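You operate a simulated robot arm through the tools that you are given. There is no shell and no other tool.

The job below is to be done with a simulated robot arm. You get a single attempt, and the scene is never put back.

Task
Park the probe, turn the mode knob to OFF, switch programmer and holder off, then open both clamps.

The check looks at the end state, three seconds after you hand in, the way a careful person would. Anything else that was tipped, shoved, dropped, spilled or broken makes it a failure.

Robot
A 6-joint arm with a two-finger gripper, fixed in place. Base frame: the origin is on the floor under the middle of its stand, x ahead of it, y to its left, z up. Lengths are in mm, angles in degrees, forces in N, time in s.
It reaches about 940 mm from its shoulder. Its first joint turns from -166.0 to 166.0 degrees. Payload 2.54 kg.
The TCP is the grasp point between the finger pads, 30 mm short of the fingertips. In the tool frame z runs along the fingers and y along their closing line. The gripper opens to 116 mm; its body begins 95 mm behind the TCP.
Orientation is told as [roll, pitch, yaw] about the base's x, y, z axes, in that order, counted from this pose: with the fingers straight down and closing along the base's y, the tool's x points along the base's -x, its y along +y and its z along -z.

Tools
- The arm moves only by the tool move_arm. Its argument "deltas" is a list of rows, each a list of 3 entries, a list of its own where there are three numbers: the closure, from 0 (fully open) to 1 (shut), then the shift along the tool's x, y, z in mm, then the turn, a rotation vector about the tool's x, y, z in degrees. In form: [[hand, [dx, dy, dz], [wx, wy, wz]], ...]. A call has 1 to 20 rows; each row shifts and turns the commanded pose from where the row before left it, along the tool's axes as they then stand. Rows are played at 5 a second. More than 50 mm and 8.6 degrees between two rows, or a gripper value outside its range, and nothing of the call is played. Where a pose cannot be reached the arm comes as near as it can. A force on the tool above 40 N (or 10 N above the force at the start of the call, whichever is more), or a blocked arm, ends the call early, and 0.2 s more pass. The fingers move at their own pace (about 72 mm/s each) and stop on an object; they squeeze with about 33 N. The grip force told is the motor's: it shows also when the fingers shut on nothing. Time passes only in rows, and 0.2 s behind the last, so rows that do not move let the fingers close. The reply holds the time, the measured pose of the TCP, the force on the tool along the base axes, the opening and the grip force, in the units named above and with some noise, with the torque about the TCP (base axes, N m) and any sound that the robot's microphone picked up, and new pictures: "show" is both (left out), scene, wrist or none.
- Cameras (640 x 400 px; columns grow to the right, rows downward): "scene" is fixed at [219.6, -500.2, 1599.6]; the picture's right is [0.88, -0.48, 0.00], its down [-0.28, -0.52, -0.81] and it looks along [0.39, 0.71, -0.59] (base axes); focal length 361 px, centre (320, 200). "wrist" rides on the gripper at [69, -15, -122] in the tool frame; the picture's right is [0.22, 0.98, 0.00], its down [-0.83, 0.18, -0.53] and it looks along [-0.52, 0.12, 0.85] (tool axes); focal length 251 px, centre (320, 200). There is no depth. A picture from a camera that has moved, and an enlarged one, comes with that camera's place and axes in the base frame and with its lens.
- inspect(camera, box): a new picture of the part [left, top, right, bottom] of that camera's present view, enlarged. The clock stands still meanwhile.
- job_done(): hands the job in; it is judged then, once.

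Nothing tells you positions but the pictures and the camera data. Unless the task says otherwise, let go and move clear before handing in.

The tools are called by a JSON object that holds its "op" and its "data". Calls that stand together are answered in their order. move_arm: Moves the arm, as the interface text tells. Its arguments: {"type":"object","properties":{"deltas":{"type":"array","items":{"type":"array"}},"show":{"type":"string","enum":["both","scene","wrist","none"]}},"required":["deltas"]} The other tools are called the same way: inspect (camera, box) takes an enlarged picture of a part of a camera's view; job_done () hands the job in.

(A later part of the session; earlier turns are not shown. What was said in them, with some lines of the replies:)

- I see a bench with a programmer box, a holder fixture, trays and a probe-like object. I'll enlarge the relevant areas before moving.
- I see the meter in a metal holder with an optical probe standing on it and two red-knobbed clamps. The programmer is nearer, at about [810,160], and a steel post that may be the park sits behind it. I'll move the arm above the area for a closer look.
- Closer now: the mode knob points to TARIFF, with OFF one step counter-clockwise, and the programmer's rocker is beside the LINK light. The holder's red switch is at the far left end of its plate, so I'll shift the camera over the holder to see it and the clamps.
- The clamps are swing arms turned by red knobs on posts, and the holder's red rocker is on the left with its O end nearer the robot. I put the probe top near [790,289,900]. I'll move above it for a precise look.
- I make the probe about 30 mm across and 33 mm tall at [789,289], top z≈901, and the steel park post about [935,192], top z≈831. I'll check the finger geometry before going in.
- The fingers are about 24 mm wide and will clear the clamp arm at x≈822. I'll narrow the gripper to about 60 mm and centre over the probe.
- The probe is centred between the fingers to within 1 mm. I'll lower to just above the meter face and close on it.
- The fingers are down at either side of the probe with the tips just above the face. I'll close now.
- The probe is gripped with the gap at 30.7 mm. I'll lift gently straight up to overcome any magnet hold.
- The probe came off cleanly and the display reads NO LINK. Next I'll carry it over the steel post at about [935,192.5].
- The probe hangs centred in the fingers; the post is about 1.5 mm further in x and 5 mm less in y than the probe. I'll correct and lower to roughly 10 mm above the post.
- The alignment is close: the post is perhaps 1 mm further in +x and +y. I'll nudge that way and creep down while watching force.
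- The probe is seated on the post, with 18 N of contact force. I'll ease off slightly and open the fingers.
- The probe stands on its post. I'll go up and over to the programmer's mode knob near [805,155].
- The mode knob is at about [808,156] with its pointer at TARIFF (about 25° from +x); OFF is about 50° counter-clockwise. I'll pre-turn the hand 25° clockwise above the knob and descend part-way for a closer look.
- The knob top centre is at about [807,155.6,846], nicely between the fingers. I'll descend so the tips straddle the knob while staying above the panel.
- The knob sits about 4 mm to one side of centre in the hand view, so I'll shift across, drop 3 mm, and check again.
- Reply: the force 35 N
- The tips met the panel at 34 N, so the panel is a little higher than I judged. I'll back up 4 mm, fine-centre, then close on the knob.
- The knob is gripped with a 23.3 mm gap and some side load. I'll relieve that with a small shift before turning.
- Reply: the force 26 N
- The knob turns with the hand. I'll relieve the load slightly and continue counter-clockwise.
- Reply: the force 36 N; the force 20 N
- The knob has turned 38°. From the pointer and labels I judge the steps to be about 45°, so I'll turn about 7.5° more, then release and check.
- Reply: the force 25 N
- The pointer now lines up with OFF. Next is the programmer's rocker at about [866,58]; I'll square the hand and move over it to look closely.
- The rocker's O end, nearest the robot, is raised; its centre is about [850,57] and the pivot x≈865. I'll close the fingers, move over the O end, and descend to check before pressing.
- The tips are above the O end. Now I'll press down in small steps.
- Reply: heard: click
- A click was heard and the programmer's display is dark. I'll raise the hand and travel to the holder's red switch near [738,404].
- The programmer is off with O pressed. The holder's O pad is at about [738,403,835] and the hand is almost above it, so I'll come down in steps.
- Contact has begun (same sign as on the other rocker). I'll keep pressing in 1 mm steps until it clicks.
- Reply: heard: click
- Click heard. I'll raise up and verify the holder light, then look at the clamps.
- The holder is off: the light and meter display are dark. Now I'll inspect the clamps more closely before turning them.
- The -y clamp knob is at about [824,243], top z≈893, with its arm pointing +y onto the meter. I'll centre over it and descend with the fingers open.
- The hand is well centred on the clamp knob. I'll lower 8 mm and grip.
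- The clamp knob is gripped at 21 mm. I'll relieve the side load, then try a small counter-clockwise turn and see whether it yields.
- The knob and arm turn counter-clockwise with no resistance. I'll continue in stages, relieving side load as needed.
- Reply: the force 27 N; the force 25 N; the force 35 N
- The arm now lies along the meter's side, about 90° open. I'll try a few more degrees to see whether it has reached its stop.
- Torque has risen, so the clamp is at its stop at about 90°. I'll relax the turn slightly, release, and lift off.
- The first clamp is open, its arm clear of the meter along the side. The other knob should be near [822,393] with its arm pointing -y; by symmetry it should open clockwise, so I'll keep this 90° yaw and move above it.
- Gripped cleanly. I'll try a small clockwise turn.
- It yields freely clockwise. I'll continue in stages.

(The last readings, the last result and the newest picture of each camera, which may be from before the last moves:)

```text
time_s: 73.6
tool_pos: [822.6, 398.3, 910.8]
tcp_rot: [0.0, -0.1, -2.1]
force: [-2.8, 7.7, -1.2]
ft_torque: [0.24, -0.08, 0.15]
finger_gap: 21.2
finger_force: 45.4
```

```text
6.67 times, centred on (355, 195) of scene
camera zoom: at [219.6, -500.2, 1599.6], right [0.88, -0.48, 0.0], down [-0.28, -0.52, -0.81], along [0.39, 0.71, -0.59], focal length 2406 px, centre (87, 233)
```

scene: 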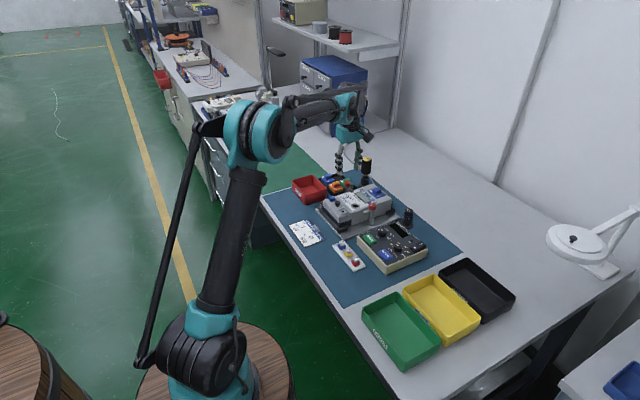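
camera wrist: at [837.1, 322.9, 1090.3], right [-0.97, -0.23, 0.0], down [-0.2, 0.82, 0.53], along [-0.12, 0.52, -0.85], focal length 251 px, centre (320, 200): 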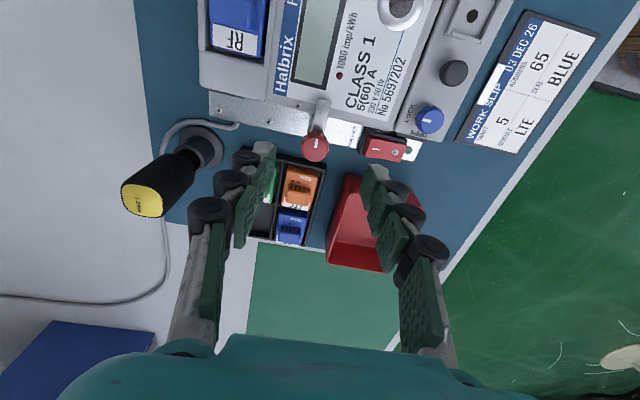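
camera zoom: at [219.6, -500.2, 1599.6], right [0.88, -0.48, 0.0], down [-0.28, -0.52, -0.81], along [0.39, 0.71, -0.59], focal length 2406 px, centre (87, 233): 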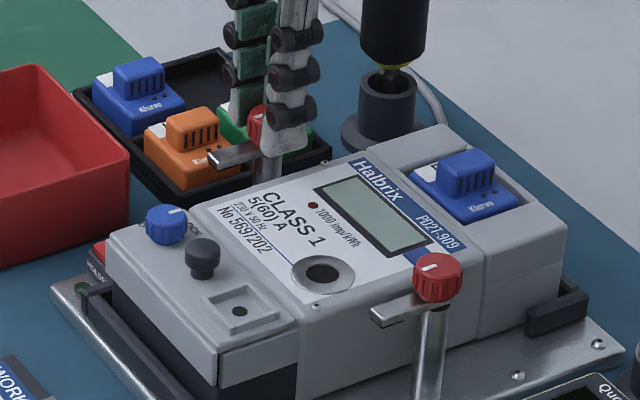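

The second clamp's arm also lies along the meter's side, at its stop. I'll release and lift away, then verify everything.

{"op": "move_arm", "data": {"deltas": [[0.9, [0, 0, 0], [0, 0, -0.5]], [0.78, [0, 0, 0], [0, 0, 0]], [0.65, [0, 0, 0], [0, 0, 0]], [0.5, [0, 0, 0], [0, 0, 0]], [0.5, [0, 0, 0], [0, 0, 0]], [0.5, [0, 0, -25], [0, 0, 0]], [0.5, [0, 0, -35], [0, 0, 0]], [0.3, [15, -40, -15], [0, 0, 0]], [0.3, [15, -40, -15], [0, 0, 0]], [0.3, [15, -40, -15], [0, 0, 0]], [0.3, [0, 0, 0], [0, 0, 0]]]}}

{"op": "inspect", "data": {"camera": "scene", "box": [310, 160, 440, 270]}}

{"op": "inspect", "data": {"camera": "wrist", "box": [200, 60, 440, 230]}}

```text
time_s: 76.0
tool_pos: [773.8, 277.4, 1014.9]
tcp_rot: [-0.1, -0.1, -1.6]
force: [0.1, 0.1, -0.3]
ft_torque: [0.01, -0.01, 0.01]
finger_gap: 81.4
finger_force: 0.1
camera wrist: at [703.5, 264.3, 1137.6], right [-0.19, 0.98, 0.0], down [0.83, 0.16, 0.53], along [0.53, 0.1, -0.85], focal length 251 px, centre (320, 200)
```

scene: 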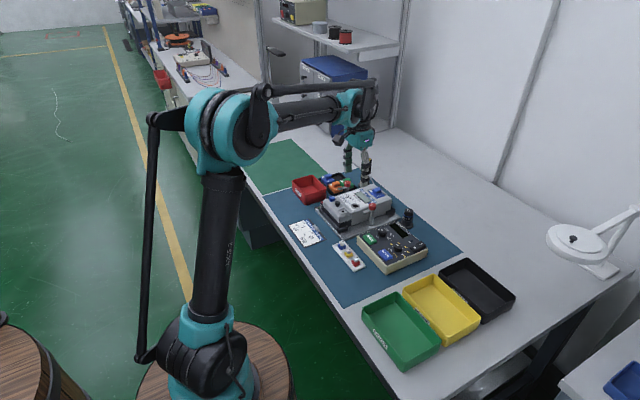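
wrist: 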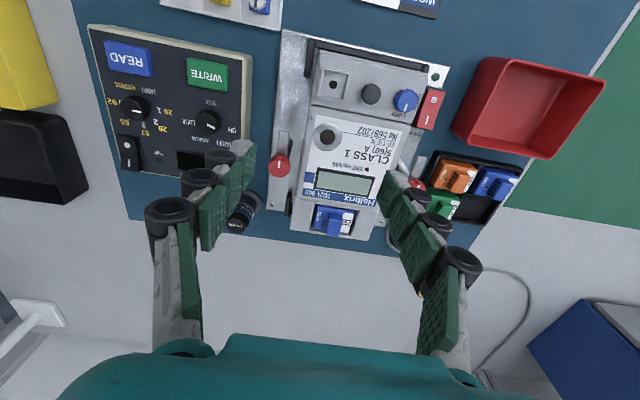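

```text
3.64 times, centred on (375, 215) of scene
camera zoom: at [219.6, -500.2, 1599.6], right [0.88, -0.48, 0.0], down [-0.28, -0.52, -0.81], along [0.39, 0.71, -0.59], focal length 1312 px, centre (120, 146)
```

zoom: 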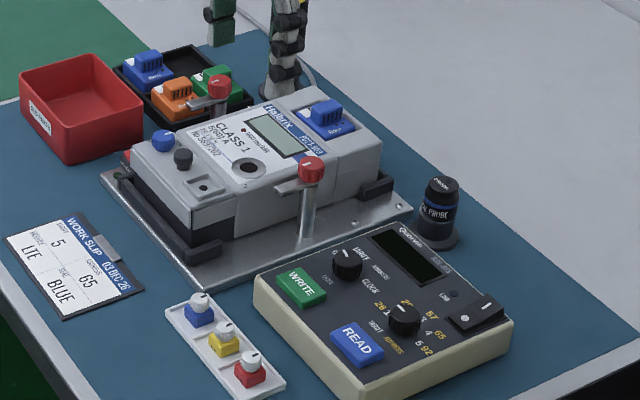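

```text
2.35 times, centred on (320, 145) of wrist
camera zoom: at [703.5, 264.3, 1137.6], right [-0.19, 0.98, 0.0], down [0.83, 0.16, 0.53], along [0.53, 0.1, -0.85], focal length 592 px, centre (320, 329)
```

zoom: 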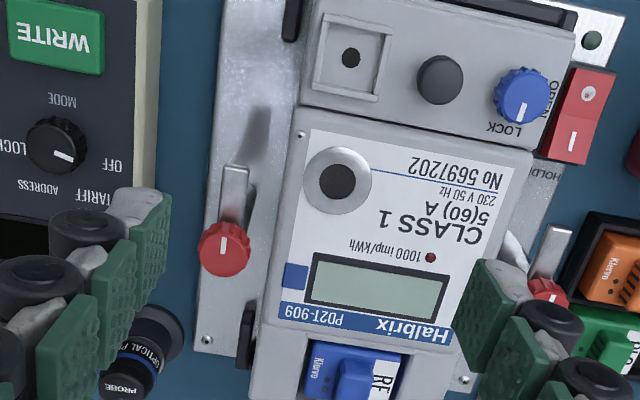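

Both clamps are open. I'll move over the programmer to double-check the mode knob's pointer and the parked probe.

{"op": "move_arm", "data": {"deltas": [[0, [-10, -41.7, 3], [0, 0, -1.6]], [0, [-10, -41.7, 3], [0, 0, 0]], [0, [-10, -41.7, 3], [0, 0, 0]], [0, [0, 0, 0], [0, 0, 0]], [0, [0, 0, 0], [0, 0, 0]]]}}

{"op": "inspect", "data": {"camera": "wrist", "box": [280, 90, 360, 150]}}

{"op": "inspect", "data": {"camera": "wrist", "box": [210, 90, 430, 250]}}

{"op": "inspect", "data": {"camera": "scene", "box": [384, 215, 414, 245]}}

```text
time_s: 77.2
tool_pos: [801.5, 151.0, 1006.0]
tcp_rot: [0.0, -0.1, 0.0]
force: [-0.2, -0.6, -0.3]
ft_torque: [0.0, 0.01, -0.03]
finger_gap: 115.9
finger_force: 0.1
camera wrist: at [732.7, 135.4, 1129.1], right [-0.22, 0.98, 0.0], down [0.83, 0.18, 0.53], along [0.52, 0.12, -0.85], focal length 251 px, centre (320, 200)
```

scene: 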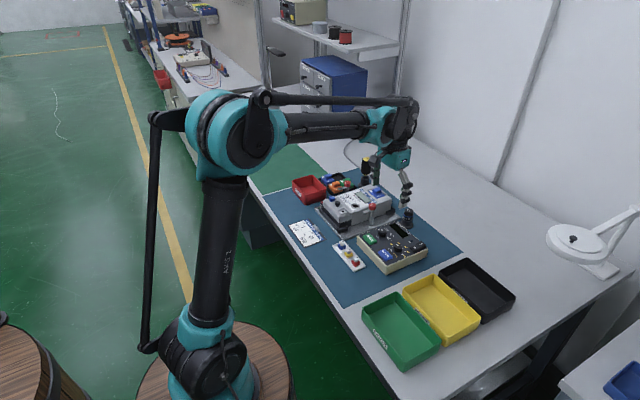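
wrist: 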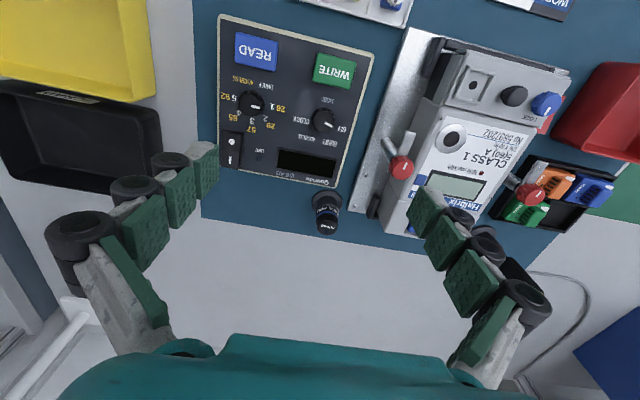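

```text
6.67 times, centred on (320, 120) of wrist
camera zoom: at [732.7, 135.4, 1129.1], right [-0.22, 0.98, 0.0], down [0.83, 0.18, 0.53], along [0.52, 0.12, -0.85], focal length 1676 px, centre (320, 733)
```

zoom: 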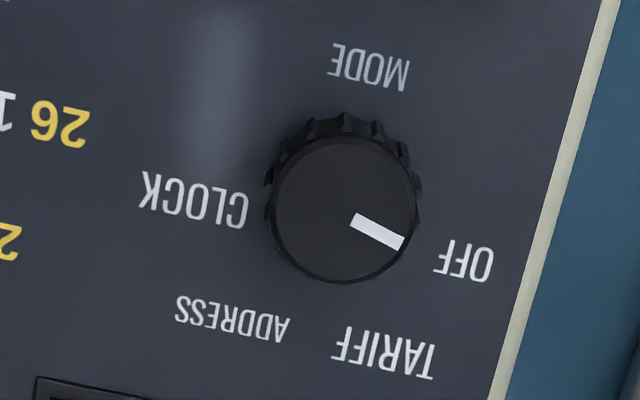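

```text
2.50 times, centred on (320, 170) of wrist
camera zoom: at [732.7, 135.4, 1129.1], right [-0.22, 0.98, 0.0], down [0.83, 0.18, 0.53], along [0.52, 0.12, -0.85], focal length 629 px, centre (320, 275)
```

zoom: 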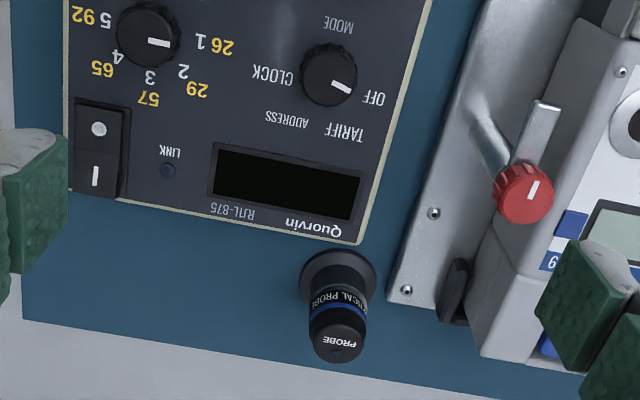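

```text
13.33 times, centred on (399, 230) of scene
camera zoom: at [219.6, -500.2, 1599.6], right [0.88, -0.48, 0.0], down [-0.28, -0.52, -0.81], along [0.39, 0.71, -0.59], focal length 4812 px, centre (-733, -200)
```

zoom: 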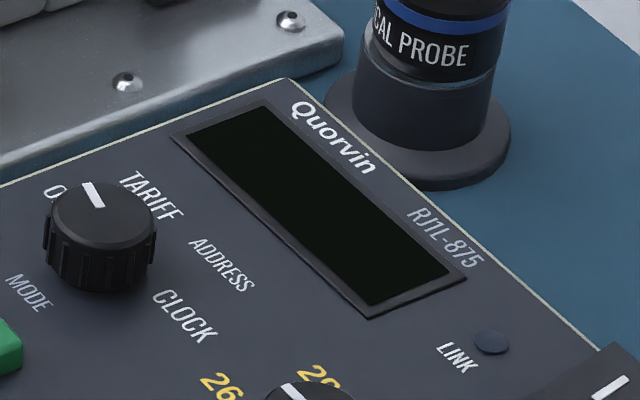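

The mode pointer is squarely on OFF, both rockers show O pressed, and the probe stands on its post. I'll take one last close look at the probe and far clamp, then move clear.

{"op": "inspect", "data": {"camera": "wrist", "box": [290, 170, 370, 250]}}

{"op": "inspect", "data": {"camera": "scene", "box": [390, 195, 425, 230]}}

{"op": "inspect", "data": {"camera": "scene", "box": [325, 165, 395, 225]}}

{"op": "inspect", "data": {"camera": "scene", "box": [395, 225, 435, 260]}}

```text
5.00 times, centred on (330, 210) of wrist
camera zoom: at [732.7, 135.4, 1129.1], right [-0.22, 0.98, 0.0], down [0.83, 0.18, 0.53], along [0.52, 0.12, -0.85], focal length 1257 px, centre (270, 150)
```

zoom: 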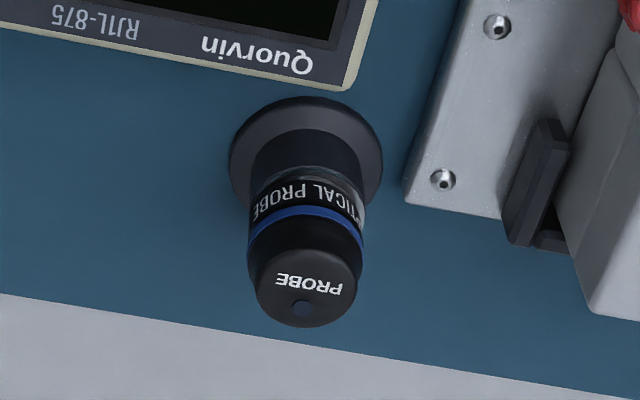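

```text
11.43 times, centred on (408, 212) of scene
camera zoom: at [219.6, -500.2, 1599.6], right [0.88, -0.48, 0.0], down [-0.28, -0.52, -0.81], along [0.39, 0.71, -0.59], focal length 4124 px, centre (-680, 57)
```

zoom: 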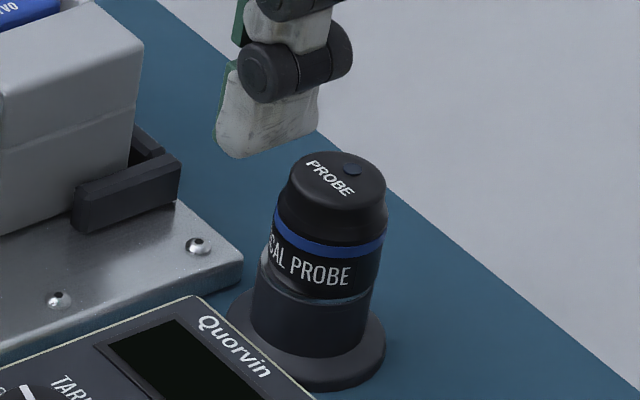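

```text
6.67 times, centred on (360, 195) of scene
camera zoom: at [219.6, -500.2, 1599.6], right [0.88, -0.48, 0.0], down [-0.28, -0.52, -0.81], along [0.39, 0.71, -0.59], focal length 2406 px, centre (53, 233)
```

zoom: 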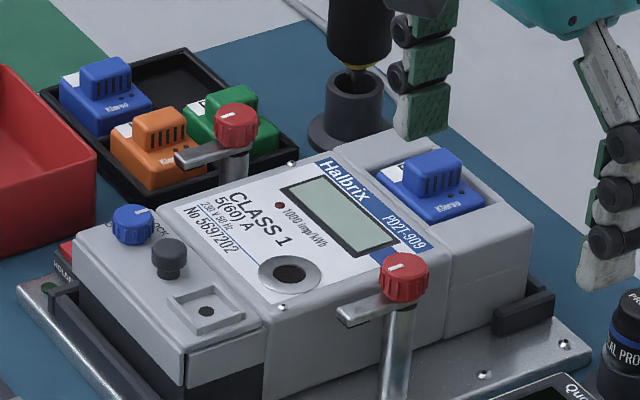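

```text
11.43 times, centred on (415, 242) of scene
camera zoom: at [219.6, -500.2, 1599.6], right [0.88, -0.48, 0.0], down [-0.28, -0.52, -0.81], along [0.39, 0.71, -0.59], focal length 4124 px, centre (-766, -286)
```

zoom: 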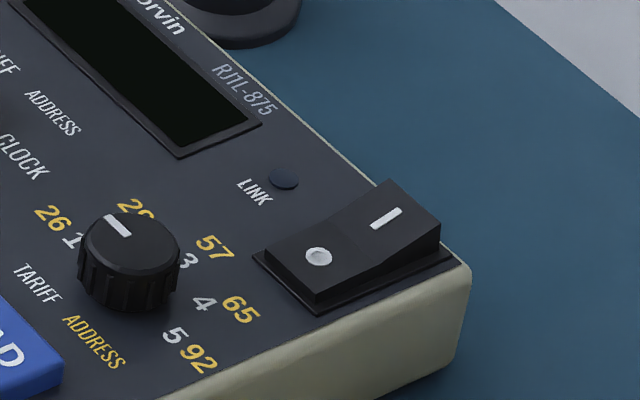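

Everything checks out: probe parked upright, mode at OFF, both switches off, both clamps swung clear. I'll retract the arm up and away before handing in.

{"op": "move_arm", "data": {"deltas": [[0, [0, 0, -40], [0, 0, 0]], [0, [0, 0, -40], [0, 0, 0]], [0, [35, 0, -25], [0, 0, 0]], [0, [40, 0, -20], [0, 0, 0]], [0, [40, 0, -20], [0, 0, 0]], [0, [40, 0, -15], [0, 0, 0]], [0, [40, 0, 0], [0, 0, 0]], [0, [0, 0, 0], [0, 0, 0]]]}}

```text
time_s: 79.0
tool_pos: [609.7, 154.1, 1168.0]
tcp_rot: [0.0, -0.1, 0.0]
force: [0.9, 0.8, 0.6]
ft_torque: [-0.02, 0.0, 0.0]
finger_gap: 116.0
finger_force: 0.1
camera wrist: at [539.6, 137.9, 1290.2], right [-0.22, 0.98, 0.0], down [0.83, 0.18, 0.53], along [0.52, 0.12, -0.84], focal length 251 px, centre (320, 200)
```

scene: 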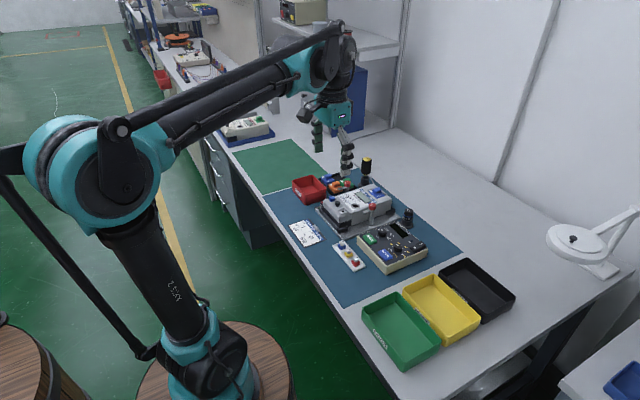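
wrist: 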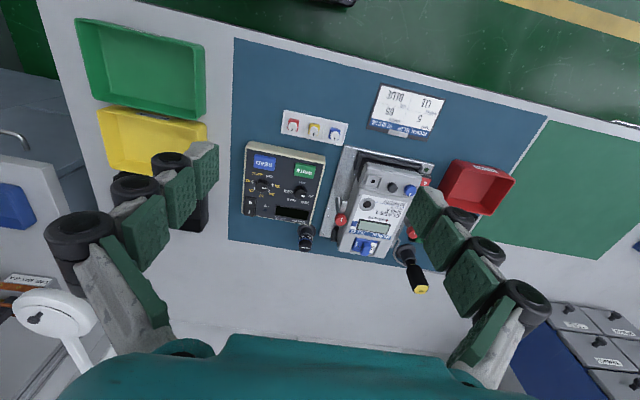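

The arm is clear and the bench shows the wanted state with nothing else disturbed. I'm handing the job in.

{"op": "job_done", "data": {}}

```text
The job is handed in.
```

I did all the steps in the order you gave and handed the job in; the verdict hasn't come back. This is what the last pictures show:

- **Probe:** it stands upright on the steel post behind the programmer, perhaps 1–2 mm off centre.
- **Mode knob:** the pointer is on OFF, matched against the printed label.
- **Programmer:** it clicked off when I pressed O, and its display is dark.
- **Holder:** it clicked off when I pressed O; its light and the meter display are dark.
- **Clamps:** both are turned about 90° to their stops, with the arms lying along the meter's sides, clear of it.

While lining up on the mode knob, the fingertips pressed on the programmer's panel with about 35 N for a moment. I saw no sign that it moved or was marked, and nothing else on the bench looked disturbed. The gripper is open and the arm is back clear of the bench.
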